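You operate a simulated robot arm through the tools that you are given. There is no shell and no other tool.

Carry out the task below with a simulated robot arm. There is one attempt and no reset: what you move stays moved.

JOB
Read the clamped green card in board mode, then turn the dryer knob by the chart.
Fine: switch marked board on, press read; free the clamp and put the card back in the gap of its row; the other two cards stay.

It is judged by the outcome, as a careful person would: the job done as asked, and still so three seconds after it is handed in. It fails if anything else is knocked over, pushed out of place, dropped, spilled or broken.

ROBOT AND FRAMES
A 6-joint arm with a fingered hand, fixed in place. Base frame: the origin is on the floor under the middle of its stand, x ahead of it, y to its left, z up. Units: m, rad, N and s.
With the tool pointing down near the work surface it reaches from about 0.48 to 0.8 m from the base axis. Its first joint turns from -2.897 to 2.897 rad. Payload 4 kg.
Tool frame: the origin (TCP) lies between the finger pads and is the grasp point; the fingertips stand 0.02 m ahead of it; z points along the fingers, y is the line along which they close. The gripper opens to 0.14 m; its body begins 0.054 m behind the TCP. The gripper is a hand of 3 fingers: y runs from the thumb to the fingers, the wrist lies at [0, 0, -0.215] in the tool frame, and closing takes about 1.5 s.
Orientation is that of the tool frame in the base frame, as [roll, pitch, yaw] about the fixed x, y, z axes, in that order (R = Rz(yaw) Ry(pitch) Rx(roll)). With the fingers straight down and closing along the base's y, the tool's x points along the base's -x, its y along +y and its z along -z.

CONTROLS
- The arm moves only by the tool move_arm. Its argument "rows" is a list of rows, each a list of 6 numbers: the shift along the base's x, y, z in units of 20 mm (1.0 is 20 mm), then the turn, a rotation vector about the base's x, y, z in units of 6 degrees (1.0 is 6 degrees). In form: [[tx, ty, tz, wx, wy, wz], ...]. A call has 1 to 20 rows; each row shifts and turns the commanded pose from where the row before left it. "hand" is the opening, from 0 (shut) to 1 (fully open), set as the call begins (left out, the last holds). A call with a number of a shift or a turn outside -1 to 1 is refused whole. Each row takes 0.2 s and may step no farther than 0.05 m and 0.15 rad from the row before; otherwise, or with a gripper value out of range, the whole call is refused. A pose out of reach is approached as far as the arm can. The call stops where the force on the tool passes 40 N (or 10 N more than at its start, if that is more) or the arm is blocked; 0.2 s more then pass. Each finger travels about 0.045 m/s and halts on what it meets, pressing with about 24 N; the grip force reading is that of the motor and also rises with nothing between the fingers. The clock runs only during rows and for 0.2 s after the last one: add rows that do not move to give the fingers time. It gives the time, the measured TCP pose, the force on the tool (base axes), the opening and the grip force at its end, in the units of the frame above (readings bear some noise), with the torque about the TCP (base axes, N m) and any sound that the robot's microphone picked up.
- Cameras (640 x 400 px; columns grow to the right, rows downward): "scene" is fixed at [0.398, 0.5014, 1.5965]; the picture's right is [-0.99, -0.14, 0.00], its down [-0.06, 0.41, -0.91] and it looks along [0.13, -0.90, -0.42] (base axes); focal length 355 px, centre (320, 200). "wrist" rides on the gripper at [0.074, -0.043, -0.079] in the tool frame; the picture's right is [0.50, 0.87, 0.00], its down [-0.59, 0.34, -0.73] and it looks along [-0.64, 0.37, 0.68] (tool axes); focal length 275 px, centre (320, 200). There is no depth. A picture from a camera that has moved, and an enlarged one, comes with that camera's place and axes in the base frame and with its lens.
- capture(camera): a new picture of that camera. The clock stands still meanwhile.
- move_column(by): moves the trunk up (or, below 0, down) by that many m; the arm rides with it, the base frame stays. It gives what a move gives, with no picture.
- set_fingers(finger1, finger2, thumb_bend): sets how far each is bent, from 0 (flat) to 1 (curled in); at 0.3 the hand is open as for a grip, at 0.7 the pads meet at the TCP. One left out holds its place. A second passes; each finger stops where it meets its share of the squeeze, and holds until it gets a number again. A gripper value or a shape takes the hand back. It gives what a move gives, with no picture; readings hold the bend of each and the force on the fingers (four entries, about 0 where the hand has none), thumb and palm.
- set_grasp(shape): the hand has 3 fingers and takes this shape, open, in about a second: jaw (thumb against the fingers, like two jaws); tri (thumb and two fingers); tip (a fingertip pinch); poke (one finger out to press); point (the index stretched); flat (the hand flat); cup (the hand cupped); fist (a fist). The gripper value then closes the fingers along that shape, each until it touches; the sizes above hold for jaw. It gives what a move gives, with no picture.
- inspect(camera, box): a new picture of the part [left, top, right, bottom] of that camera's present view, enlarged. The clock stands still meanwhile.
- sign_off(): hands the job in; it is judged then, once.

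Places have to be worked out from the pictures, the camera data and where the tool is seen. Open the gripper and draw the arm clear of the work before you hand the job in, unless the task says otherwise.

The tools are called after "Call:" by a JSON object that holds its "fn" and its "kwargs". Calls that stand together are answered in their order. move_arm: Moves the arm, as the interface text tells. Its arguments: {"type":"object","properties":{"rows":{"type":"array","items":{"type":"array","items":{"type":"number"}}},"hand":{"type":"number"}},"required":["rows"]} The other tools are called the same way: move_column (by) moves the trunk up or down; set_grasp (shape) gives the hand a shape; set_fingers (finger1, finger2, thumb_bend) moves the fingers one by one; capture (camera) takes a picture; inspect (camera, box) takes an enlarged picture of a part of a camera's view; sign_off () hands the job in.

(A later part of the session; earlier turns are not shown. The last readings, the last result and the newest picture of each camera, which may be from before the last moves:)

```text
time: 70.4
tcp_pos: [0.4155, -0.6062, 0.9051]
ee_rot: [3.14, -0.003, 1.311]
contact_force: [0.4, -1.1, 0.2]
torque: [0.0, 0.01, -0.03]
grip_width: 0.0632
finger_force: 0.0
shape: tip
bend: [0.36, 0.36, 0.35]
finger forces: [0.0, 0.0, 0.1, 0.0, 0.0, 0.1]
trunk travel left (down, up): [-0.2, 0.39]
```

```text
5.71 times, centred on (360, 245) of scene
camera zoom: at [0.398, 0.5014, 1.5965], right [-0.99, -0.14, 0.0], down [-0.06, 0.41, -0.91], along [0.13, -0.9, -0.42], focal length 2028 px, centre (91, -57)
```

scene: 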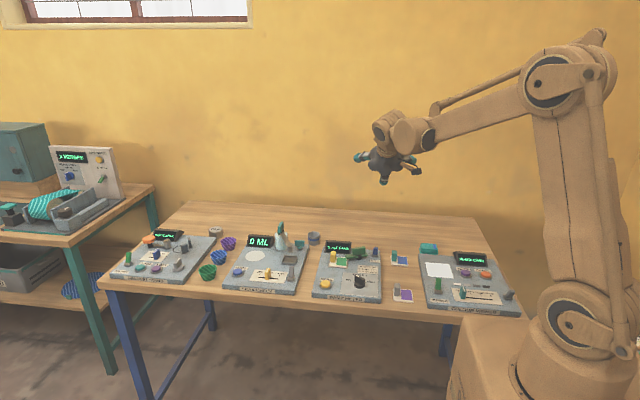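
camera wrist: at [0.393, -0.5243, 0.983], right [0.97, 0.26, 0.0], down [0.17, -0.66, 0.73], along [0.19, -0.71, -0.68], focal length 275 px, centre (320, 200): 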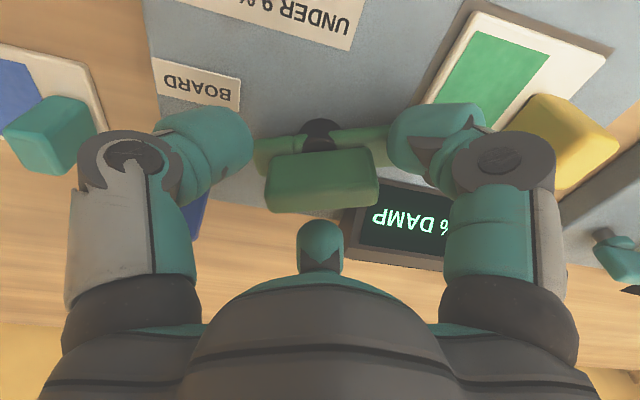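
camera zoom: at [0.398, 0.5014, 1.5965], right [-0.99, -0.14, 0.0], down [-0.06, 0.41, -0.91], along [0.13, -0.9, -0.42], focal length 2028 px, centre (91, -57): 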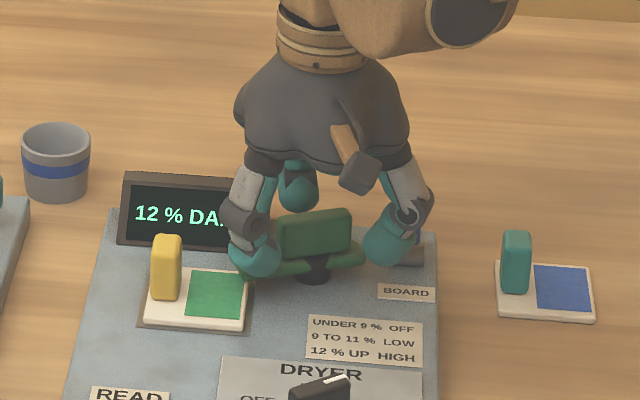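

The handle lies between the three digits with no contact. I close the grip.

Call:
{"fn": "move_arm", "kwargs": {"rows": [[0, 0, 0, 0, 0, 0], [0, 0, 0, 0, 0, 0], [0, 0, 0, 0, 0, 0], [0, 0, 0, 0, 0, 0], [0, 0, 0, 0, 0, 0], [0, 0, 0, 0, 0, 0], [0, 0, 0, 0, 0, 0]], "hand": 0}}

Call:
{"fn": "capture", "kwargs": {"camera": "wrist"}}

Call:
{"fn": "inspect", "kwargs": {"camera": "scene", "box": [310, 210, 410, 280]}}

```text
time: 72.0
tcp_pos: [0.4163, -0.6063, 0.9046]
ee_rot: [-3.141, -0.006, 1.311]
contact_force: [-1.6, 9.9, -12.2]
torque: [-0.03, -0.01, 0.0]
grip_width: 0.0325
finger_force: 24.1
shape: tip
bend: [0.42, 0.67, 0.47]
finger forces: [20.8, 18.1, 0.0, 0.0, 15.6, 0.1]
trunk travel left (down, up): [-0.2, 0.39]
```

```text
taken
camera wrist: at [0.3936, -0.5238, 0.9829], right [0.97, 0.26, 0.0], down [0.18, -0.66, 0.73], along [0.19, -0.71, -0.68], focal length 275 px, centre (320, 200)
```

wrist: 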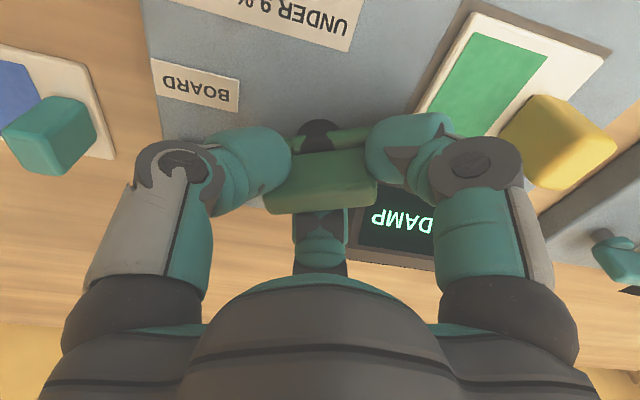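

```text
5.71 times, centred on (360, 245) of scene
camera zoom: at [0.398, 0.5014, 1.5965], right [-0.99, -0.14, 0.0], down [-0.06, 0.41, -0.91], along [0.13, -0.9, -0.42], focal length 2028 px, centre (91, -57)
```

zoom: 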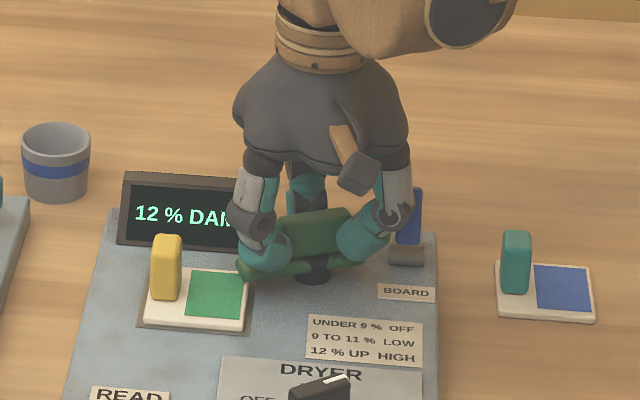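

All three digits hold the handle. I turn it 30° counter-clockwise first and check the result.

Call:
{"fn": "move_arm", "kwargs": {"rows": [[0, 0, 0, 0, 0, 0.7], [0, 0, 0, 0, 0, 0.7], [0, 0, 0, 0, 0, 0.7], [0, 0, 0, 0, 0, 0.7], [0, 0, 0, 0, 0, 0.7], [0, 0, 0, 0, 0, 0.7], [0, 0, 0, 0, 0, 0.7]]}}

Call:
{"fn": "capture", "kwargs": {"camera": "wrist"}}

Call:
{"fn": "inspect", "kwargs": {"camera": "scene", "box": [310, 210, 410, 280]}}

```text
time: 73.6
tcp_pos: [0.4157, -0.6064, 0.9051]
ee_rot: [-3.141, -0.007, 1.826]
contact_force: [-5.1, 19.3, -26.2]
torque: [0.16, -0.03, -0.04]
grip_width: 0.027
finger_force: 24.0
shape: tip
bend: [0.42, 0.68, 0.47]
finger forces: [21.2, 15.1, 0.1, 0.0, 17.2, 0.1]
trunk travel left (down, up): [-0.2, 0.39]
```

```text
taken
camera wrist: at [0.3566, -0.5456, 0.9838], right [0.71, 0.7, 0.0], down [0.48, -0.49, 0.73], along [0.52, -0.52, -0.68], focal length 275 px, centre (320, 200)
```

wrist: 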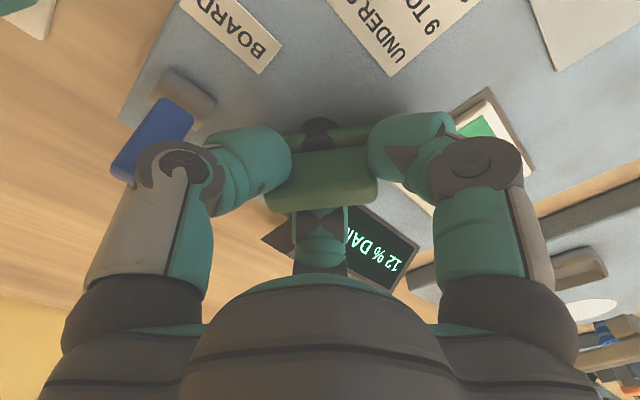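

```text
5.71 times, centred on (360, 245) of scene
camera zoom: at [0.398, 0.5014, 1.5965], right [-0.99, -0.14, 0.0], down [-0.06, 0.41, -0.91], along [0.13, -0.9, -0.42], focal length 2028 px, centre (91, -57)
```

zoom: 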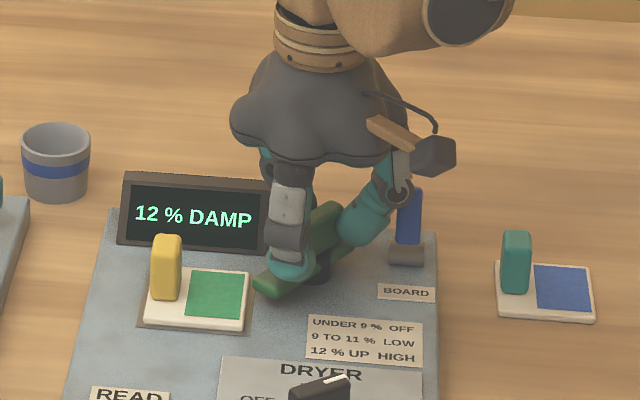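

The clamp follows and the bar is already leaving the card. I continue the turn, easing the hand 1 mm in +y and down to relieve the load.

Call:
{"fn": "move_arm", "kwargs": {"rows": [[0, 0.05, -0.05, 0, 0, 0.7], [0, 0, 0, 0, 0, 0.7], [0, 0, 0, 0, 0, 0.7], [0, 0, 0, 0, 0, 0.7], [0, 0, 0, 0, 0, 0.7], [0, 0, 0, 0, 0, 0.7], [0, 0, 0, 0, 0, 0.7]]}}

Call:
{"fn": "inspect", "kwargs": {"camera": "scene", "box": [310, 210, 410, 280]}}

```text
time: 75.2
tcp_pos: [0.4169, -0.6062, 0.904]
ee_rot: [3.139, -0.004, 2.34]
contact_force: [-2.2, 13.4, -14.8]
torque: [0.18, -0.08, -0.03]
grip_width: 0.0315
finger_force: 24.0
shape: tip
bend: [0.42, 0.67, 0.47]
finger forces: [21.0, 22.2, 0.0, 0.0, 15.1, 0.1]
trunk travel left (down, up): [-0.2, 0.39]
```

```text
5.71 times, centred on (360, 245) of scene
camera zoom: at [0.398, 0.5014, 1.5965], right [-0.99, -0.14, 0.0], down [-0.06, 0.41, -0.91], along [0.13, -0.9, -0.42], focal length 2028 px, centre (91, -57)
```

zoom: 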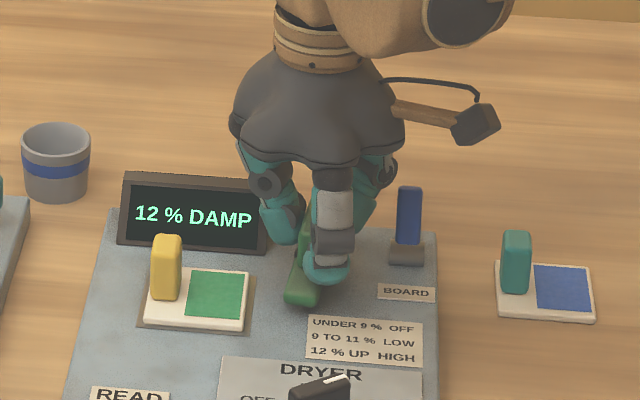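

The bar has swung 59° and is off the card. I turn the last 30° to make a full quarter turn.

Call:
{"fn": "move_arm", "kwargs": {"rows": [[0, 0, 0, 0, 0, 0.7], [0, 0, 0, 0, 0, 0.7], [0, 0, 0, 0, 0, 0.7], [0, 0, 0, 0, 0, 0.7], [0, 0, 0, 0, 0, 0.7], [0, 0, 0, 0, 0, 0.7], [0, 0, 0, 0, 0, 0.7]]}}

Call:
{"fn": "inspect", "kwargs": {"camera": "scene", "box": [310, 210, 410, 280]}}

Call:
{"fn": "capture", "kwargs": {"camera": "wrist"}}

```text
time: 76.8
tcp_pos: [0.4149, -0.6056, 0.9051]
ee_rot: [3.141, -0.005, 2.85]
contact_force: [-3.4, 16.9, -18.3]
torque: [0.21, -0.08, -0.09]
grip_width: 0.0314
finger_force: 23.8
shape: tip
bend: [0.42, 0.67, 0.48]
finger forces: [18.4, 23.4, 0.1, 0.0, 14.0, 0.0]
trunk travel left (down, up): [-0.2, 0.39]
```

```text
5.71 times, centred on (360, 245) of scene
camera zoom: at [0.398, 0.5014, 1.5965], right [-0.99, -0.14, 0.0], down [-0.06, 0.41, -0.91], along [0.13, -0.9, -0.42], focal length 2028 px, centre (91, -57)
```

zoom: 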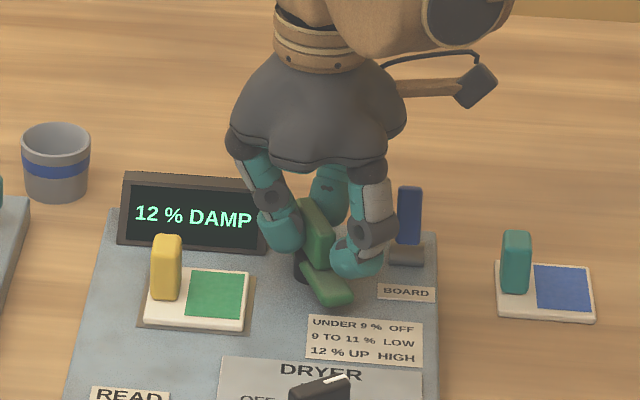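

```text
taken
camera wrist: at [0.3334, -0.6253, 0.9837], right [-0.23, 0.97, 0.0], down [0.66, 0.15, 0.73], along [0.71, 0.17, -0.68], focal length 275 px, centre (320, 200)
```

wrist: 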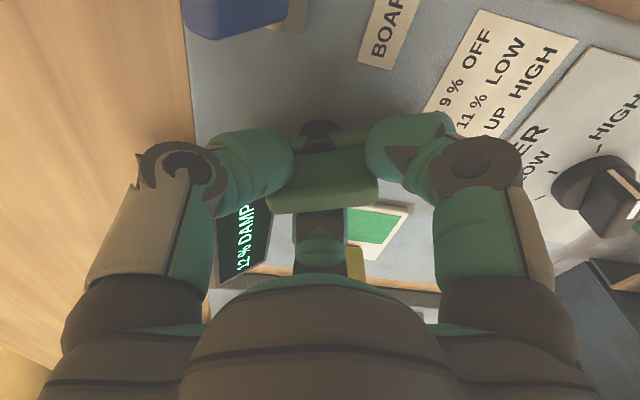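

The clamp bar now points toward +y, well off the card. I open the grip modestly and rise straight up.

Call:
{"fn": "move_arm", "kwargs": {"rows": [[0, 0, 0, 0, 0, 0], [0, 0, 0, 0, 0, 0], [0, 0, 0, 0, 0, 0], [0, 0, 0, 0, 0, 0], [0, 0, 0, 0, 0, 0], [0, 0, 0.5, 0, 0, 0], [0, 0, 1, 0, 0, 0], [0, 0, 1, 0, 0, 0], [0, 0, 1, 0, 0, 0], [0, 0, 1, 0, 0, 0], [0, 0, 1, 0, 0, 0]], "hand": 0.45}}

Call:
{"fn": "inspect", "kwargs": {"camera": "scene", "box": [310, 220, 410, 290]}}

Call:
{"fn": "capture", "kwargs": {"camera": "wrist"}}

```text
time: 79.2
tcp_pos: [0.4155, -0.6053, 1.0136]
ee_rot: [3.139, -0.002, 2.851]
contact_force: [0.4, -0.3, 0.5]
torque: [0.0, -0.02, 0.01]
grip_width: 0.0626
finger_force: 0.1
shape: tip
bend: [0.36, 0.36, 0.35]
finger forces: [0.0, 0.0, 0.0, 0.0, 0.1, 0.0]
trunk travel left (down, up): [-0.2, 0.39]
```

```text
5.71 times, centred on (360, 255) of scene
camera zoom: at [0.398, 0.5014, 1.5965], right [-0.99, -0.14, 0.0], down [-0.06, 0.41, -0.91], along [0.13, -0.9, -0.42], focal length 2028 px, centre (91, -114)
```

zoom: 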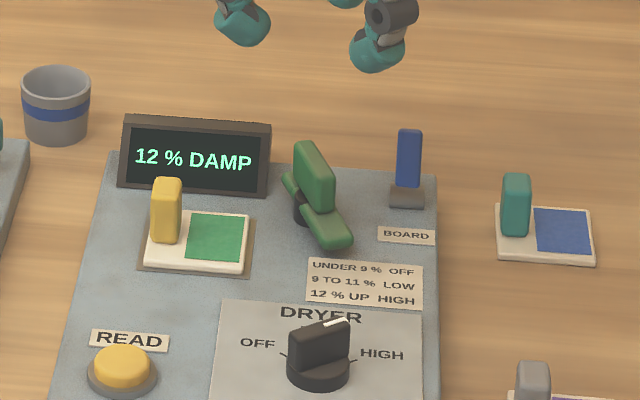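

```text
taken
camera wrist: at [0.333, -0.6254, 1.0935], right [-0.23, 0.97, 0.0], down [0.66, 0.15, 0.73], along [0.71, 0.17, -0.68], focal length 275 px, centre (320, 200)
```

wrist: 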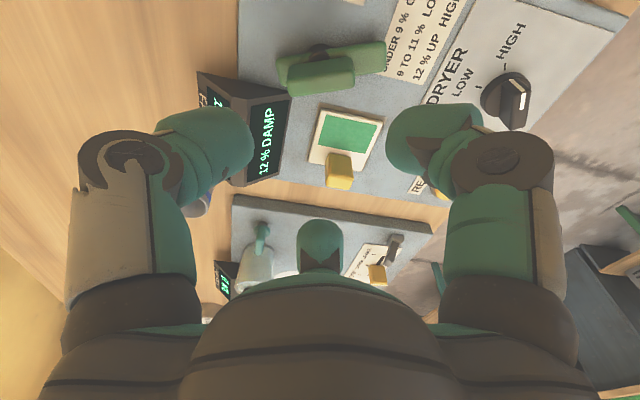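

The clamp is free and stays turned. Now I locate the green card and its tab more precisely from this viewpoint.

Call:
{"fn": "inspect", "kwargs": {"camera": "wrist", "box": [290, 90, 400, 200]}}

Call:
{"fn": "inspect", "kwargs": {"camera": "scene", "box": [325, 240, 365, 275]}}

```text
3.64 times, centred on (345, 145) of wrist
camera zoom: at [0.333, -0.6254, 1.0935], right [-0.23, 0.97, 0.0], down [0.66, 0.15, 0.73], along [0.71, 0.17, -0.68], focal length 1001 px, centre (229, 400)
```

zoom: 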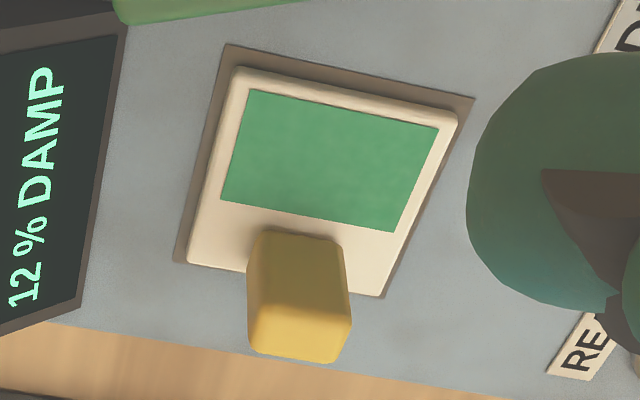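

```text
11.43 times, centred on (345, 258) of scene
camera zoom: at [0.398, 0.5014, 1.5965], right [-0.99, -0.14, 0.0], down [-0.06, 0.41, -0.91], along [0.13, -0.9, -0.42], focal length 4057 px, centre (34, -457)
```

zoom: 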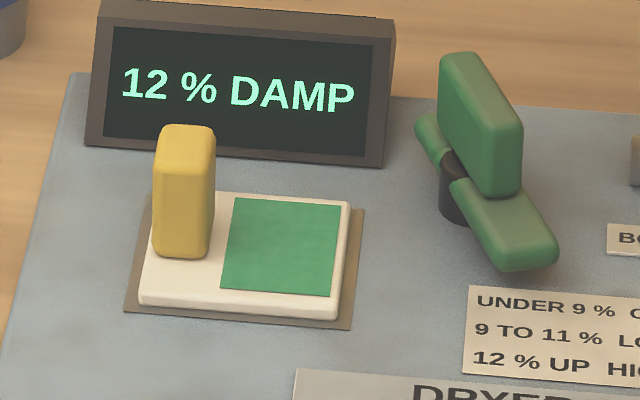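

The tab top centre is (0.5026, −0.5656, 0.904), the card centre (0.486, −0.564), and the card top z ≈ 0.865. For gripping at both places, the best arrangement has the thumb on the tab's −x side and the fingers at ±60° on the +x side (rel −90°). I move above the tab with a narrow opening.

Call:
{"fn": "move_arm", "kwargs": {"rows": [[0.363, 0.165, 0, 0, 0, -1], [0.363, 0.165, 0, 0, 0, -1], [0.363, 0.165, 0, 0, 0, -1], [0.363, 0.165, 0, 0, 0, -1], [0.363, 0.165, 0, 0, 0, -1], [0.363, 0.165, 0, 0, 0, -1], [0.363, 0.165, 0, 0, 0, -1], [0.363, 0.165, 0, 0, 0, -1], [0.363, 0.165, 0, 0, 0, -1], [0.363, 0.165, 0, 0, 0, -1], [0.363, 0.165, 0, 0, 0, -1], [0.363, 0.165, 0, 0, 0, -1], [0, 0, 0, 0, 0, -0.22]], "hand": 0.38}}

Call:
{"fn": "capture", "kwargs": {"camera": "wrist"}}

Call:
{"fn": "inspect", "kwargs": {"camera": "scene", "box": [300, 200, 420, 290]}}

```text
time: 82.0
tcp_pos: [0.5035, -0.5669, 1.0152]
ee_rot: [3.14, -0.004, 1.569]
contact_force: [-0.4, -1.1, -1.0]
torque: [0.0, 0.02, 0.0]
grip_width: 0.0537
finger_force: 0.1
shape: tip
bend: [0.39, 0.39, 0.38]
finger forces: [0.0, 0.0, 0.0, 0.1, 0.0, 0.0]
trunk travel left (down, up): [-0.2, 0.39]
```

```text
taken
camera wrist: at [0.4611, -0.4921, 1.0944], right [0.87, 0.5, 0.0], down [0.34, -0.59, 0.73], along [0.37, -0.63, -0.68], focal length 275 px, centre (320, 200)
```

wrist: 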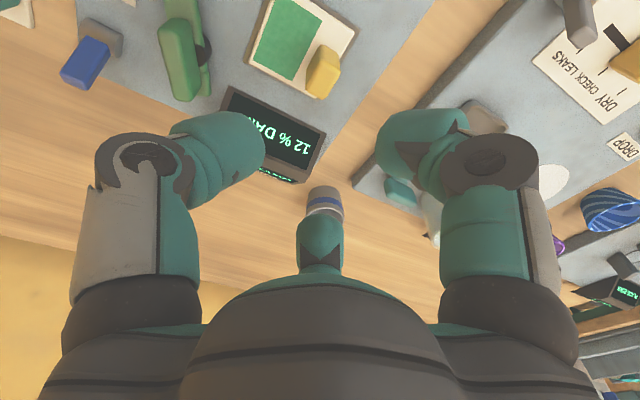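

```text
4.44 times, centred on (360, 245) of scene
camera zoom: at [0.398, 0.5014, 1.5965], right [-0.99, -0.14, 0.0], down [-0.06, 0.41, -0.91], along [0.13, -0.9, -0.42], focal length 1578 px, centre (142, 0)
```

zoom: 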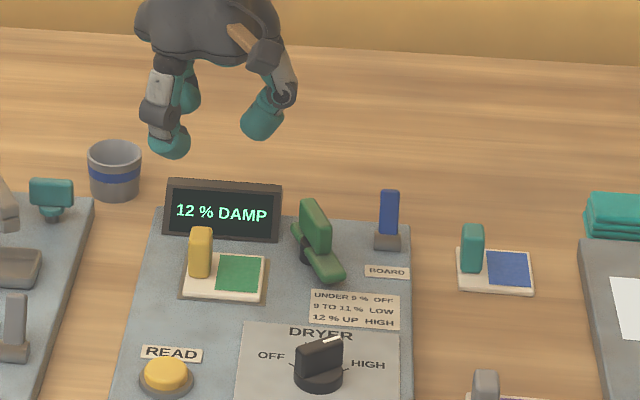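

The hand is aligned over the tab. I lower to z ≈ 0.935 and check the alignment.

Call:
{"fn": "move_arm", "kwargs": {"rows": [[-0.03, 0.05, -1, 0, 0, 0], [0, 0, -1, 0, 0, 0], [0, 0, -1, 0, 0, 0], [0, 0, -1, 0, 0, 0]]}}

Call:
{"fn": "capture", "kwargs": {"camera": "wrist"}}

Call:
{"fn": "inspect", "kwargs": {"camera": "scene", "box": [310, 220, 390, 280]}}

```text
time: 83.0
tcp_pos: [0.5024, -0.5654, 0.9344]
ee_rot: [3.139, -0.006, 1.57]
contact_force: [-0.1, -0.5, 0.2]
torque: [0.04, -0.02, 0.01]
grip_width: 0.0536
finger_force: 0.0
shape: tip
bend: [0.39, 0.39, 0.38]
finger forces: [0.1, 0.1, 0.0, 0.1, 0.0, 0.0]
trunk travel left (down, up): [-0.2, 0.39]
```

```text
taken
camera wrist: at [0.4605, -0.491, 1.0142], right [0.87, 0.5, 0.0], down [0.34, -0.59, 0.73], along [0.37, -0.63, -0.68], focal length 275 px, centre (320, 200)
```

wrist: 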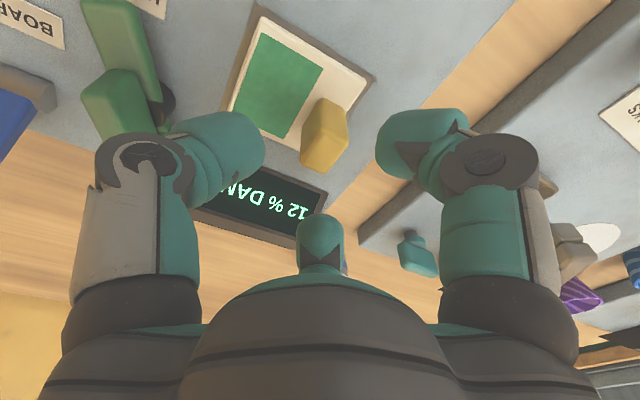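

```text
6.67 times, centred on (350, 250) of scene
camera zoom: at [0.398, 0.5014, 1.5965], right [-0.99, -0.14, 0.0], down [-0.06, 0.41, -0.91], along [0.13, -0.9, -0.42], focal length 2366 px, centre (120, -133)
```

zoom: 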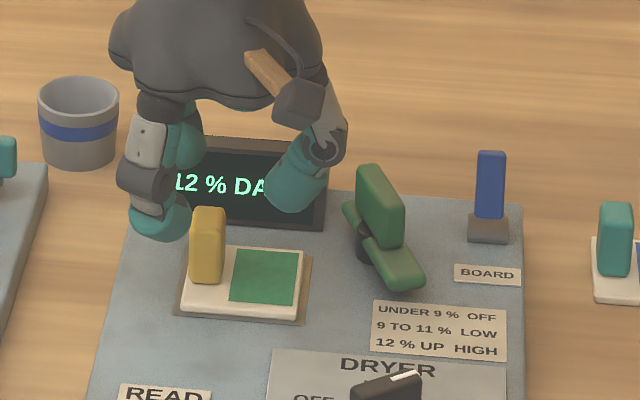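

The alignment looks right and the rear finger has room in front of the display. I lower the last 41 mm to z ≈ 0.893.

Call:
{"fn": "move_arm", "kwargs": {"rows": [[0, 0, -0.6, 0, 0, 0], [0, 0, -0.6, 0, 0, 0], [0, 0, -0.5, 0, 0, 0], [0, 0, -0.35, 0, 0, 0], [0, 0, 0, 0, 0, 0]]}}

Call:
{"fn": "capture", "kwargs": {"camera": "wrist"}}

Call:
{"fn": "inspect", "kwargs": {"camera": "scene", "box": [310, 220, 390, 280]}}

```text
time: 84.2
tcp_pos: [0.5023, -0.564, 0.8933]
ee_rot: [3.14, -0.004, 1.571]
contact_force: [0.4, 0.0, 0.0]
torque: [-0.02, 0.0, 0.01]
grip_width: 0.054
finger_force: 0.0
shape: tip
bend: [0.39, 0.39, 0.38]
finger forces: [0.0, 0.0, 0.1, 0.0, 0.1, 0.0]
trunk travel left (down, up): [-0.2, 0.39]
```

```text
taken
camera wrist: at [0.4604, -0.491, 0.9727], right [0.87, 0.5, 0.0], down [0.34, -0.59, 0.73], along [0.37, -0.63, -0.68], focal length 275 px, centre (320, 200)
```

wrist: 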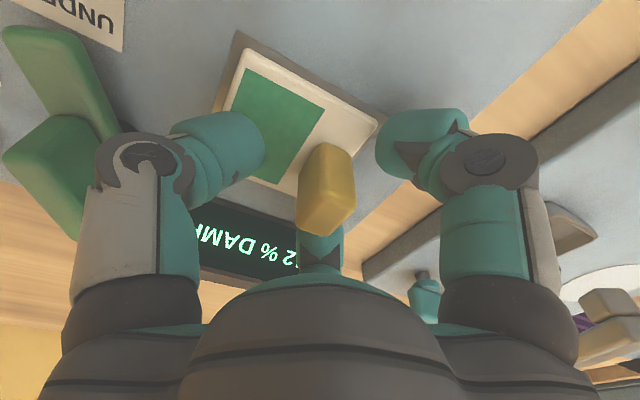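

```text
6.67 times, centred on (350, 250) of scene
camera zoom: at [0.398, 0.5014, 1.5965], right [-0.99, -0.14, 0.0], down [-0.06, 0.41, -0.91], along [0.13, -0.9, -0.42], focal length 2366 px, centre (120, -133)
```

zoom: 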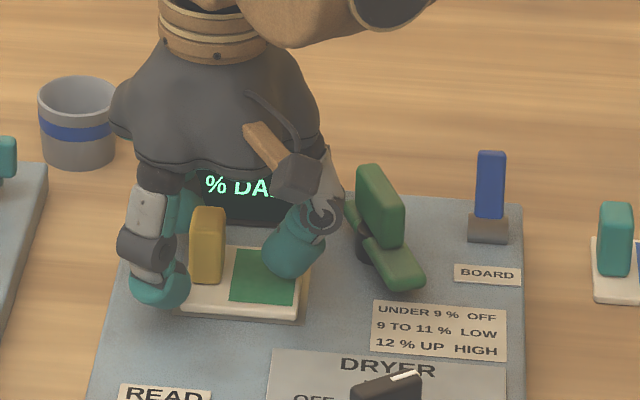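

The tab stands in the middle of the three digits. I close the grip on it.

Call:
{"fn": "move_arm", "kwargs": {"rows": [[0, 0, 0, 0, 0, 0], [0, 0, 0, 0, 0, 0], [0, 0, 0, 0, 0, 0], [0, 0, 0, 0, 0, 0], [0, 0, 0, 0, 0, 0], [0, 0, 0, 0, 0, 0], [0, 0, 0, 0, 0, 0]], "hand": 0}}

Call:
{"fn": "capture", "kwargs": {"camera": "wrist"}}

Call:
{"fn": "inspect", "kwargs": {"camera": "scene", "box": [310, 220, 390, 280]}}

```text
time: 85.8
tcp_pos: [0.5019, -0.5652, 0.8949]
ee_rot: [3.139, -0.005, 1.57]
contact_force: [0.7, 0.2, 0.2]
torque: [0.01, -0.02, 0.01]
grip_width: 0.0186
finger_force: 23.7
shape: tip
bend: [0.5, 0.5, 0.59]
finger forces: [18.7, 18.8, 0.1, 0.1, 19.3, 0.1]
trunk travel left (down, up): [-0.2, 0.39]
```

```text
taken
camera wrist: at [0.4604, -0.491, 0.9728], right [0.87, 0.5, 0.0], down [0.34, -0.59, 0.73], along [0.37, -0.63, -0.68], focal length 275 px, centre (320, 200)
```

wrist: 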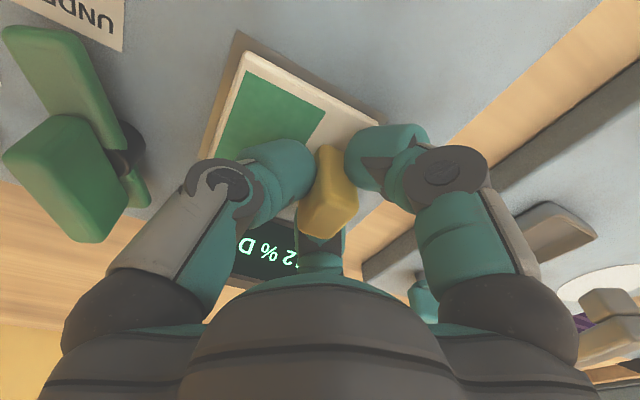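

```text
6.67 times, centred on (350, 250) of scene
camera zoom: at [0.398, 0.5014, 1.5965], right [-0.99, -0.14, 0.0], down [-0.06, 0.41, -0.91], along [0.13, -0.9, -0.42], focal length 2366 px, centre (120, -133)
```

zoom: 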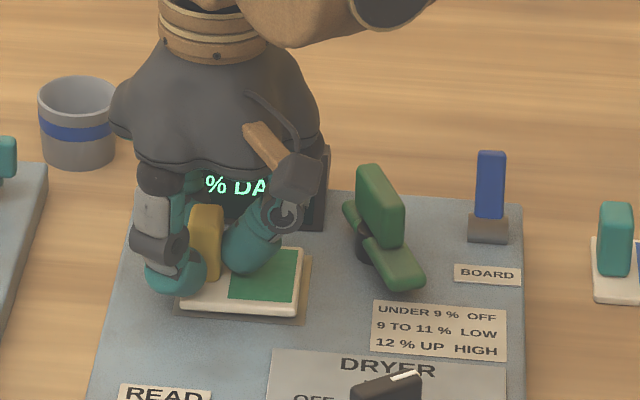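

The grip is even, at about 19 N on each digit. I lift straight up slowly.

Call:
{"fn": "move_arm", "kwargs": {"rows": [[0, 0, 0.3, 0, 0, 0], [0, 0, 0.5, 0, 0, 0], [0, 0, 0.7, 0, 0, 0], [0, 0, 1, 0, 0, 0], [0, 0, 1, 0, 0, 0], [0, 0, 1, 0, 0, 0]]}}

Call:
{"fn": "capture", "kwargs": {"camera": "wrist"}}

Call:
{"fn": "inspect", "kwargs": {"camera": "scene", "box": [300, 190, 420, 280]}}

```text
time: 87.2
tcp_pos: [0.5028, -0.5641, 0.9847]
ee_rot: [3.141, -0.003, 1.571]
contact_force: [0.4, 0.1, -1.0]
torque: [0.01, -0.01, 0.0]
grip_width: 0.0184
finger_force: 24.0
shape: tip
bend: [0.5, 0.5, 0.59]
finger forces: [18.7, 18.7, 0.1, 0.1, 19.3, 0.0]
trunk travel left (down, up): [-0.2, 0.39]
```

```text
taken
camera wrist: at [0.4597, -0.4905, 1.0638], right [0.87, 0.5, 0.0], down [0.34, -0.59, 0.73], along [0.37, -0.63, -0.68], focal length 275 px, centre (320, 200)
```

wrist: 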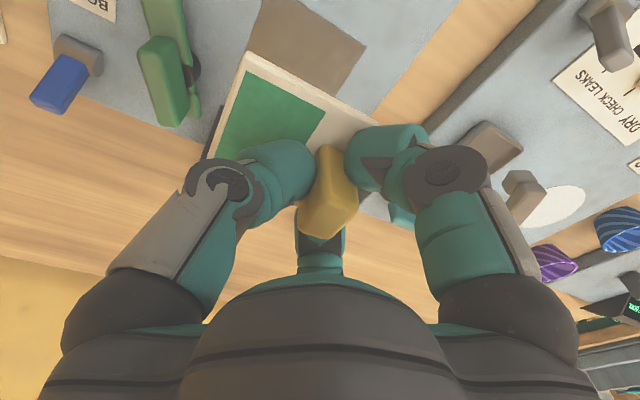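

```text
4.44 times, centred on (360, 235) of scene
camera zoom: at [0.398, 0.5014, 1.5965], right [-0.99, -0.14, 0.0], down [-0.06, 0.41, -0.91], along [0.13, -0.9, -0.42], focal length 1578 px, centre (142, 44)
```

zoom: 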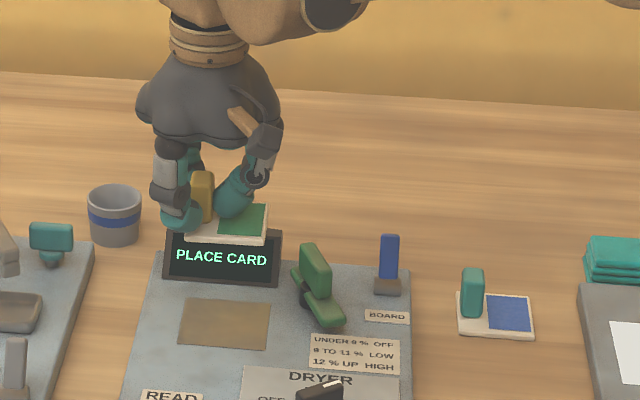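

The card is lifted level and firm, and the display is back to PLACE CARD. I carry it in −x at height to above the gap of the row.

Call:
{"fn": "move_arm", "kwargs": {"rows": [[0, 0, 1, 0, 0, 0], [-0.5, 0.1, 0, 0, 0, 0], [-1, 0.12, 0, 0, 0, 0], [-1, 0.12, 0, 0, 0, 0], [-1, 0.12, 0, 0, 0, 0], [-1, 0.12, 0, 0, 0, 0], [-1, 0.12, 0, 0, 0, 0], [-1, 0.12, 0, 0, 0, 0], [-1, 0.12, 0, 0, 0, 0], [-1, 0.12, 0, 0, 0, 0], [-1, 0.12, 0, 0, 0, 0], [-1, 0.1, 0, 0, 0, 0], [-0.465, 0, 0, 0, 0, 0], [0, 0, 0, 0, 0, 0]]}}

Call:
{"fn": "capture", "kwargs": {"camera": "wrist"}}

Call:
{"fn": "inspect", "kwargs": {"camera": "scene", "box": [340, 200, 460, 310]}}

```text
time: 90.2
tcp_pos: [0.2839, -0.5411, 1.0034]
ee_rot: [3.139, -0.004, 1.572]
contact_force: [0.1, -0.5, 0.2]
torque: [-0.02, 0.01, 0.0]
grip_width: 0.0186
finger_force: 23.9
shape: tip
bend: [0.5, 0.5, 0.59]
finger forces: [18.7, 18.8, 0.0, 0.1, 19.2, 0.0]
trunk travel left (down, up): [-0.2, 0.39]
```

```text
taken
camera wrist: at [0.242, -0.4669, 1.0822], right [0.87, 0.5, 0.0], down [0.34, -0.59, 0.73], along [0.37, -0.63, -0.68], focal length 275 px, centre (320, 200)
```

wrist: 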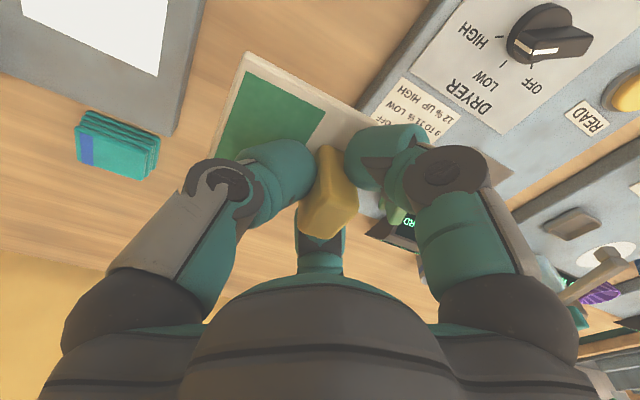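

```text
3.64 times, centred on (400, 255) of scene
camera zoom: at [0.398, 0.5014, 1.5965], right [-0.99, -0.14, 0.0], down [-0.06, 0.41, -0.91], along [0.13, -0.9, -0.42], focal length 1291 px, centre (29, 0)
```

zoom: 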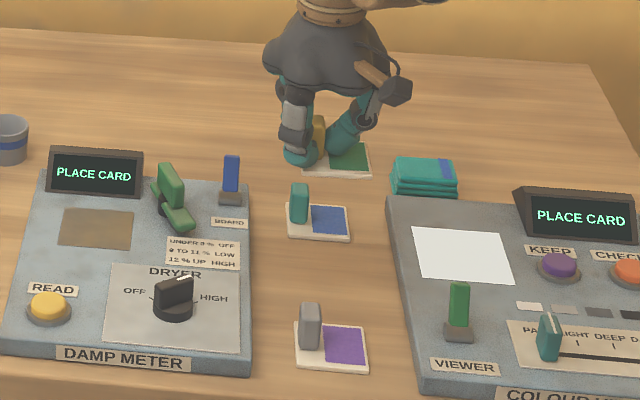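

The row positions from the scene view agree with the earlier ones to within 2 mm, so the card is over the gap. I lower it until it is about 15 mm above the table, then check.

Call:
{"fn": "move_arm", "kwargs": {"rows": [[-0.05, 0, -1, 0, 0, 0], [0, 0, -1, 0, 0, 0], [0, 0, -1, 0, 0, 0], [0, 0, -1, 0, 0, 0], [0, 0, -1, 0, 0, 0], [0, 0, -0.8, 0, 0, 0], [0, 0, 0, 0, 0, 0]]}}

Call:
{"fn": "capture", "kwargs": {"camera": "wrist"}}

Call:
{"fn": "inspect", "kwargs": {"camera": "scene", "box": [360, 225, 440, 305]}}

```text
time: 91.8
tcp_pos: [0.2836, -0.5396, 0.8888]
ee_rot: [3.139, -0.004, 1.57]
contact_force: [-0.1, -0.1, -0.1]
torque: [0.01, -0.04, 0.0]
grip_width: 0.0182
finger_force: 24.1
shape: tip
bend: [0.5, 0.5, 0.6]
finger forces: [18.6, 18.9, 0.0, 0.0, 19.0, 0.1]
trunk travel left (down, up): [-0.2, 0.39]
```

```text
taken
camera wrist: at [0.2412, -0.4663, 0.9671], right [0.87, 0.5, 0.0], down [0.34, -0.59, 0.73], along [0.37, -0.63, -0.68], focal length 275 px, centre (320, 200)
```

wrist: 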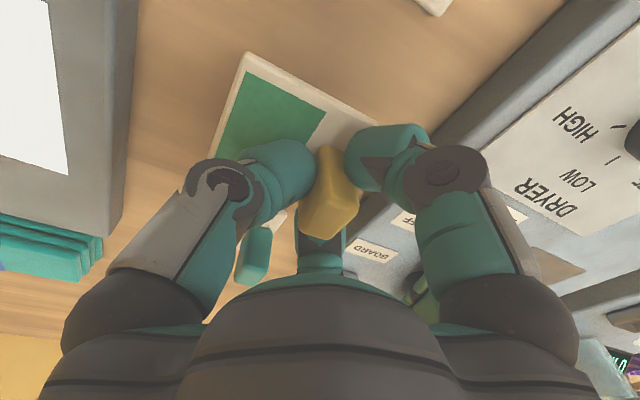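

```text
5.00 times, centred on (400, 265) of scene
camera zoom: at [0.398, 0.5014, 1.5965], right [-0.99, -0.14, 0.0], down [-0.06, 0.41, -0.91], along [0.13, -0.9, -0.42], focal length 1775 px, centre (-80, -125)
```

zoom: 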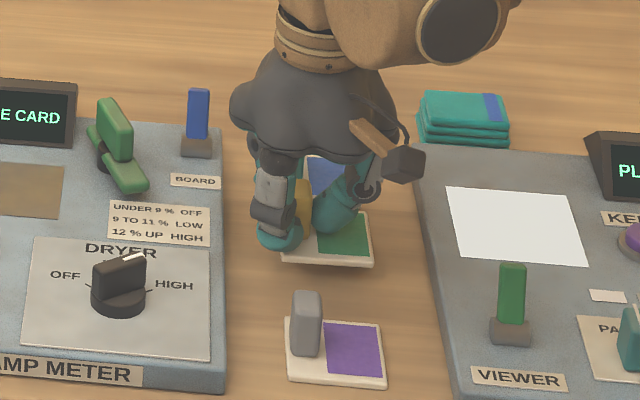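

The card hangs over the gap, close to lined up. I lower to just above the table and then compare the spacing to the two neighbours.

Call:
{"fn": "move_arm", "kwargs": {"rows": [[0, 0, -0.4, 0, 0, 0], [0, 0, -0.3, 0, 0, 0], [0, 0, 0, 0, 0, 0]]}}

Call:
{"fn": "inspect", "kwargs": {"camera": "scene", "box": [370, 240, 420, 305]}}

Call:
{"fn": "inspect", "kwargs": {"camera": "scene", "box": [375, 240, 415, 275]}}

Call:
{"fn": "inspect", "kwargs": {"camera": "scene", "box": [375, 270, 415, 305]}}

```text
time: 92.6
tcp_pos: [0.2824, -0.5398, 0.8751]
ee_rot: [3.139, -0.002, 1.571]
contact_force: [-0.2, -0.8, 0.1]
torque: [0.03, -0.01, 0.0]
grip_width: 0.0182
finger_force: 23.9
shape: tip
bend: [0.5, 0.5, 0.6]
finger forces: [18.7, 18.8, 0.0, 0.1, 18.9, 0.0]
trunk travel left (down, up): [-0.2, 0.39]
```

```text
6.15 times, centred on (395, 272) of scene
camera zoom: at [0.398, 0.5014, 1.5965], right [-0.99, -0.14, 0.0], down [-0.06, 0.41, -0.91], along [0.13, -0.9, -0.42], focal length 2184 px, centre (-142, -246)
```

zoom: 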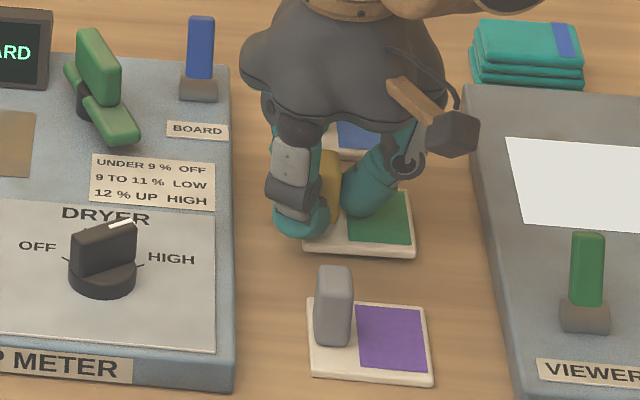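

```text
11.43 times, centred on (395, 258) of scene
camera zoom: at [0.398, 0.5014, 1.5965], right [-0.99, -0.14, 0.0], down [-0.06, 0.41, -0.91], along [0.13, -0.9, -0.42], focal length 4057 px, centre (-537, -457)
```

zoom: 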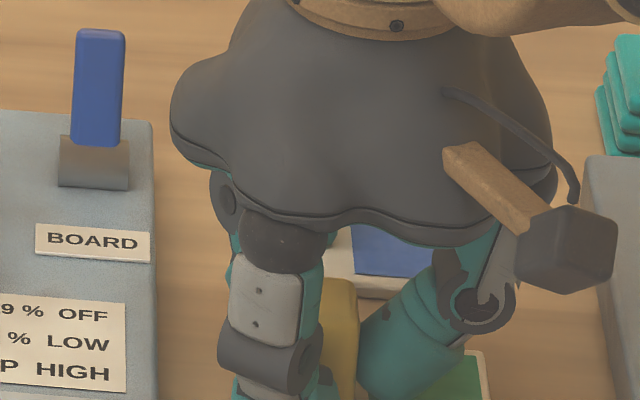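

```text
11.43 times, centred on (395, 288) of scene
camera zoom: at [0.398, 0.5014, 1.5965], right [-0.99, -0.14, 0.0], down [-0.06, 0.41, -0.91], along [0.13, -0.9, -0.42], focal length 4057 px, centre (-537, -800)
```

zoom: 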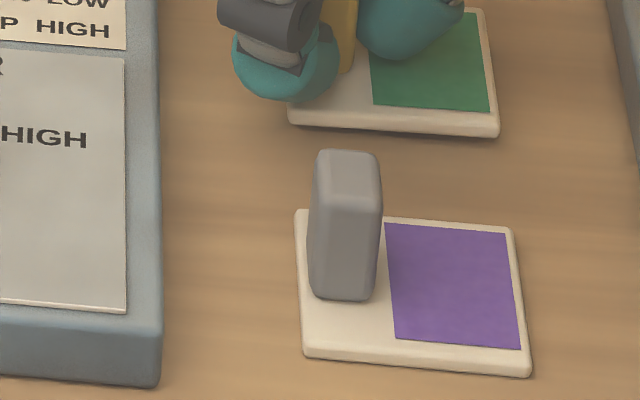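

The green card is parallel with the row, matches it in x, and is within 2–4 mm of the middle. I nudge it 1.5 mm in +y and lower the last millimetres to the table.

Call:
{"fn": "move_arm", "kwargs": {"rows": [[0, 0.08, 0, 0, 0, 0], [0, 0, -0.1, 0, 0, 0], [0, 0, -0.08, 0, 0, 0], [0, 0, 0, 0, 0, 0]]}}

Call:
{"fn": "inspect", "kwargs": {"camera": "scene", "box": [375, 255, 415, 290]}}

```text
time: 93.6
tcp_pos: [0.2816, -0.5376, 0.8708]
ee_rot: [3.141, -0.004, 1.571]
contact_force: [0.1, 0.1, 1.1]
torque: [-0.01, -0.03, -0.05]
grip_width: 0.0182
finger_force: 24.2
shape: tip
bend: [0.5, 0.5, 0.6]
finger forces: [19.0, 19.2, 0.0, 0.1, 19.3, 0.0]
trunk travel left (down, up): [-0.2, 0.39]
```

```text
11.43 times, centred on (395, 272) of scene
camera zoom: at [0.398, 0.5014, 1.5965], right [-0.99, -0.14, 0.0], down [-0.06, 0.41, -0.91], along [0.13, -0.9, -0.42], focal length 4057 px, centre (-537, -629)
```

zoom: 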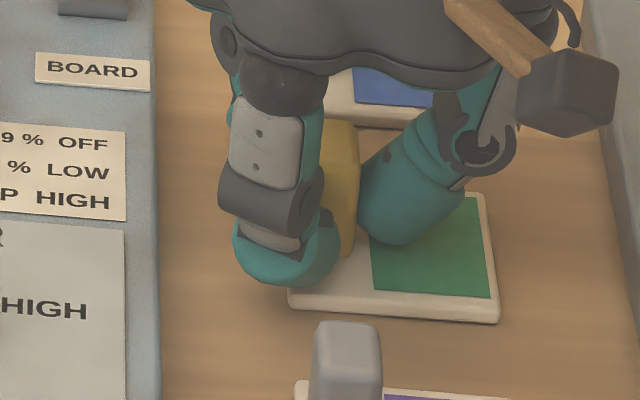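

The force reads about 1 N, so contact is just about there. I ease down by single millimetres to be sure the card is seated.

Call:
{"fn": "move_arm", "kwargs": {"rows": [[0, 0, -0.05, 0, 0, 0], [0, 0, 0, 0, 0, 0]]}}

```text
time: 94.2
tcp_pos: [0.2816, -0.5395, 0.8694]
ee_rot: [3.14, -0.003, 1.572]
contact_force: [-0.9, 0.2, 8.5]
torque: [0.01, -0.12, -0.03]
grip_width: 0.0188
finger_force: 23.6
shape: tip
bend: [0.5, 0.5, 0.6]
finger forces: [20.9, 21.5, 0.0, 0.1, 20.6, 0.0]
trunk travel left (down, up): [-0.2, 0.39]
```

The card is seated, with 8.5 N upward. I open the grip moderately and keep the hand still.

Call:
{"fn": "move_arm", "kwargs": {"rows": [[0, 0, 0, 0, 0, 0], [0, 0, 0, 0, 0, 0], [0, 0, 0, 0, 0, 0], [0, 0, 0, 0, 0, 0], [0, 0, 0, 0, 0, 0]], "hand": 0.38}}

Call:
{"fn": "capture", "kwargs": {"camera": "wrist"}}

Call:
{"fn": "inspect", "kwargs": {"camera": "scene", "box": [365, 235, 425, 305]}}

```text
time: 95.4
tcp_pos: [0.2819, -0.5385, 0.8701]
ee_rot: [3.14, -0.005, 1.57]
contact_force: [0.2, 0.4, -0.5]
torque: [0.01, 0.05, -0.02]
grip_width: 0.0531
finger_force: 0.0
shape: tip
bend: [0.39, 0.39, 0.38]
finger forces: [0.1, 0.0, 0.0, 0.1, 0.0, 0.1]
trunk travel left (down, up): [-0.2, 0.39]
```

```text
taken
camera wrist: at [0.2397, -0.4642, 0.9484], right [0.87, 0.5, 0.0], down [0.34, -0.59, 0.73], along [0.37, -0.63, -0.68], focal length 275 px, centre (320, 200)
```

wrist: 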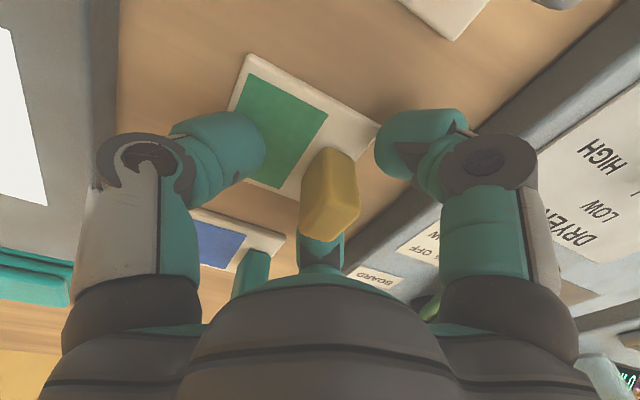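

```text
5.71 times, centred on (395, 270) of scene
camera zoom: at [0.398, 0.5014, 1.5965], right [-0.99, -0.14, 0.0], down [-0.06, 0.41, -0.91], along [0.13, -0.9, -0.42], focal length 2028 px, centre (-109, -200)
```

zoom: 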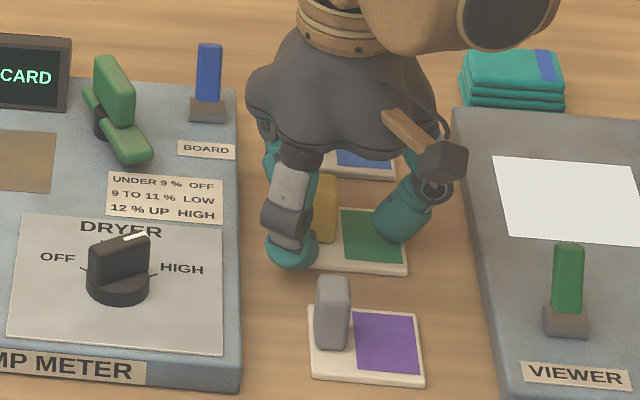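

The card stands free. I rise straight up out of the row.

Call:
{"fn": "move_arm", "kwargs": {"rows": [[0, 0, 0.4, 0, 0, 0], [0, 0, 0.6, 0, 0, 0], [0, 0, 1, 0, 0, 0], [0, 0, 1, 0, 0, 0], [0, 0, 1, 0, 0, 0], [0, 0, 1, 0, 0, 0], [0, 0, 1, 0, 0, 0], [0, 0, 1, 0, 0, 0], [0, 0, 1, 0, 0, 0], [0, 0, 1, 0, 0, 0], [0, 0, 1, 0, 0, 0], [0, 0, 1, 0, 0, 0]]}}

Call:
{"fn": "capture", "kwargs": {"camera": "scene"}}

Call:
{"fn": "inspect", "kwargs": {"camera": "scene", "box": [370, 235, 430, 310]}}

Call:
{"fn": "capture", "kwargs": {"camera": "wrist"}}

```text
time: 98.0
tcp_pos: [0.2824, -0.5373, 1.0889]
ee_rot: [3.14, -0.004, 1.572]
contact_force: [0.0, 0.5, -0.6]
torque: [-0.02, 0.0, 0.01]
grip_width: 0.0529
finger_force: 0.1
shape: tip
bend: [0.39, 0.39, 0.38]
finger forces: [0.0, 0.1, 0.1, 0.0, 0.0, 0.0]
trunk travel left (down, up): [-0.2, 0.39]
```

```text
taken
```

scene: 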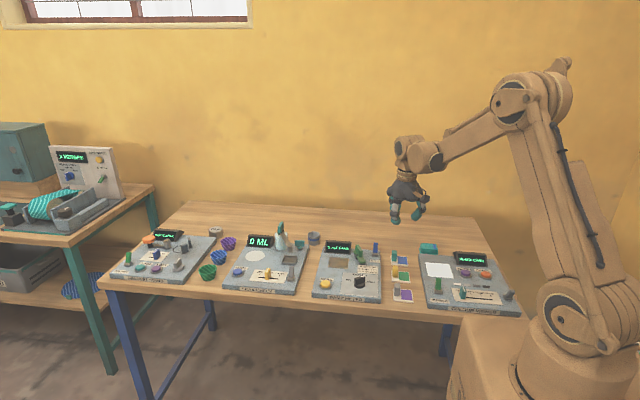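

```text
5.33 times, centred on (400, 272) of scene
camera zoom: at [0.398, 0.5014, 1.5965], right [-0.99, -0.14, 0.0], down [-0.06, 0.41, -0.91], along [0.13, -0.9, -0.42], focal length 1893 px, centre (-107, -187)
```

zoom: 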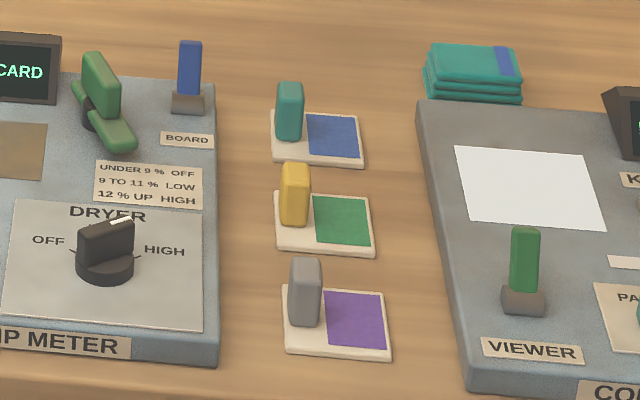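

```text
taken
camera wrist: at [0.2407, -0.4632, 1.1681], right [0.87, 0.5, 0.0], down [0.34, -0.59, 0.73], along [0.37, -0.63, -0.68], focal length 275 px, centre (320, 200)
```

wrist: 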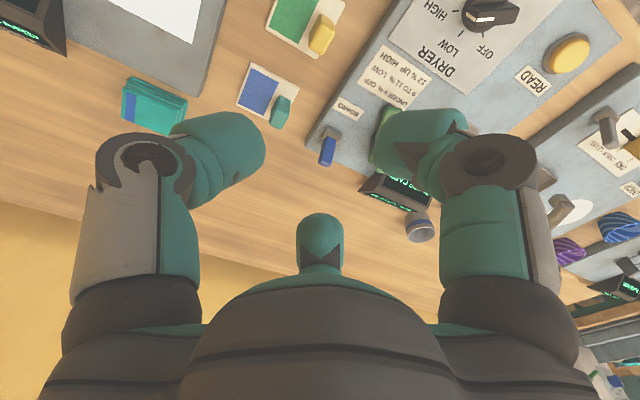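

All three cards stand evenly in the row. I check the knob, the switch and the rest of the table once more from both cameras.

Call:
{"fn": "inspect", "kwargs": {"camera": "wrist", "box": [400, 0, 560, 100]}}

Call:
{"fn": "inspect", "kwargs": {"camera": "wrist", "box": [220, 0, 400, 180]}}

Call:
{"fn": "inspect", "kwargs": {"camera": "scene", "box": [200, 220, 400, 310]}}

Call:
{"fn": "inspect", "kwargs": {"camera": "scene", "box": [340, 265, 380, 295]}}

```text
4.00 times, centred on (480, 50) of wrist
camera zoom: at [0.2407, -0.4632, 1.1681], right [0.87, 0.5, 0.0], down [0.34, -0.59, 0.73], along [0.37, -0.63, -0.68], focal length 1101 px, centre (-320, 800)
```

zoom: 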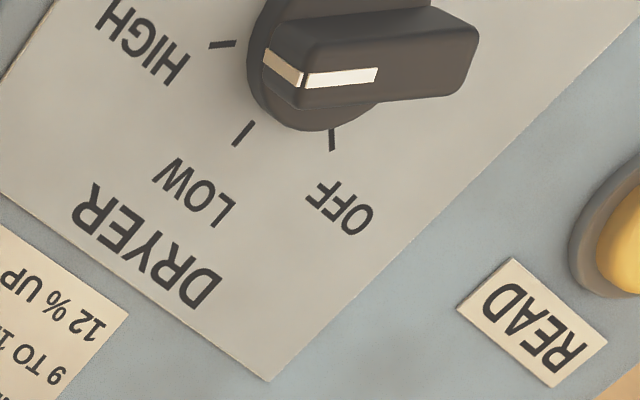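

```text
2.22 times, centred on (310, 90) of wrist
camera zoom: at [0.2407, -0.4632, 1.1681], right [0.87, 0.5, 0.0], down [0.34, -0.59, 0.73], along [0.37, -0.63, -0.68], focal length 612 px, centre (342, 444)
```

zoom: 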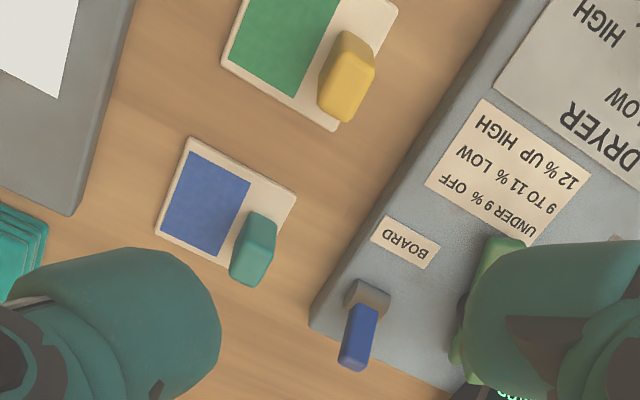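

```text
3.20 times, centred on (300, 265) of scene
camera zoom: at [0.398, 0.5014, 1.5965], right [-0.99, -0.14, 0.0], down [-0.06, 0.41, -0.91], along [0.13, -0.9, -0.42], focal length 1136 px, centre (384, -8)
```

zoom: 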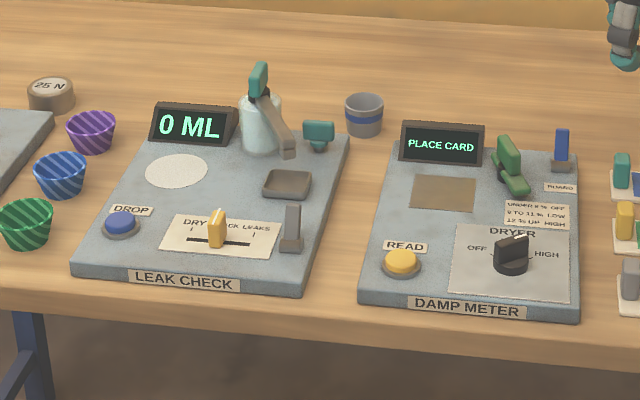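

```text
13.33 times, centred on (360, 280) of scene
camera zoom: at [0.398, 0.5014, 1.5965], right [-0.99, -0.14, 0.0], down [-0.06, 0.41, -0.91], along [0.13, -0.9, -0.42], focal length 4733 px, centre (-213, -867)
```

zoom: 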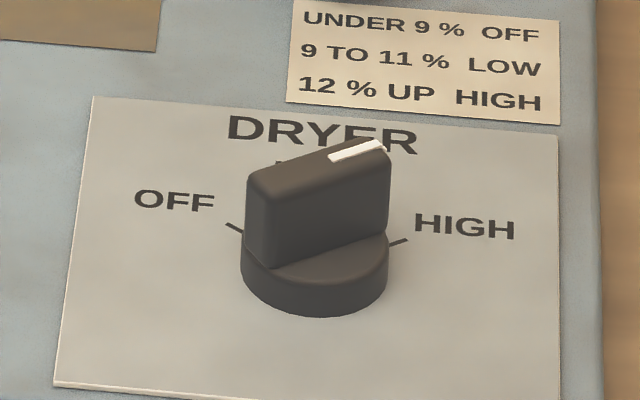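

The pointer measures −144°, within about 2° of the HIGH tick. The BOARD lever is over, the clamp is free, and nothing else has moved. I open the hand and draw the arm up and back, clear of the work.

Call:
{"fn": "move_arm", "kwargs": {"rows": [[0, 0, 1, 0, 0, 0], [0, 0, 1, 0, 0, 0], [0, 0, 1, 0, 0, 0], [0, 0, 1, 0, 0, 0], [0, 0, 1, 0, 0, 0], [0, 0, 1, 0, 0, 0], [0.1, 1, 0, 0, 0, 0], [0.1, 1, 0, 0, 0, 0], [0.1, 1, 0, 0, 0, 0], [0.1, 1, 0, 0, 0, 0], [0.1, 1, 0, 0, 0, 0], [0.1, 1, 0, 0, 0, 0], [0.1, 1, 0, 0, 0, 0], [0.1, 1, 0, 0, 0, 0], [0.1, 1, 0, 0, 0, 0], [0.1, 1, 0, 0, 0, 0]], "hand": 1}}

Call:
{"fn": "capture", "kwargs": {"camera": "scene"}}

Call:
{"fn": "inspect", "kwargs": {"camera": "scene", "box": [310, 230, 430, 310]}}

```text
time: 101.4
tcp_pos: [0.3022, -0.3366, 1.2089]
ee_rot: [3.141, -0.006, 1.572]
contact_force: [-0.6, -0.6, 1.3]
torque: [0.0, 0.02, -0.02]
grip_width: 0.14
finger_force: 0.0
shape: tip
bend: [0.3, 0.3, 0.3]
finger forces: [0.1, 0.1, 0.0, 0.1, 0.0, 0.1]
trunk travel left (down, up): [-0.2, 0.39]
```

```text
taken
```

scene: 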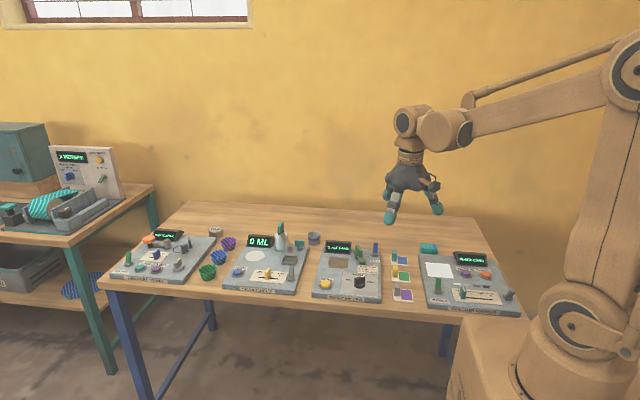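

```text
5.00 times, centred on (370, 270) of scene
camera zoom: at [0.398, 0.5014, 1.5965], right [-0.99, -0.14, 0.0], down [-0.06, 0.41, -0.91], along [0.13, -0.9, -0.42], focal length 1775 px, centre (70, -150)
```

zoom: 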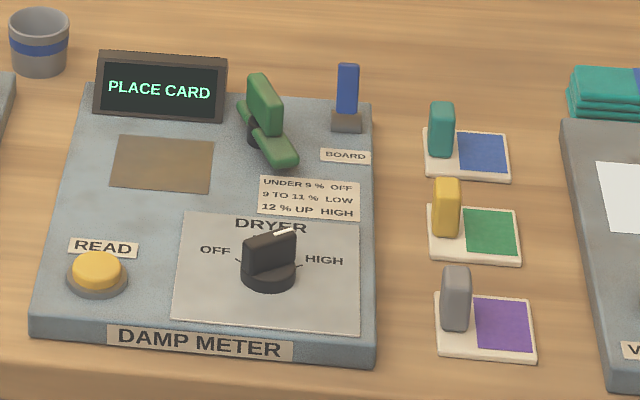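

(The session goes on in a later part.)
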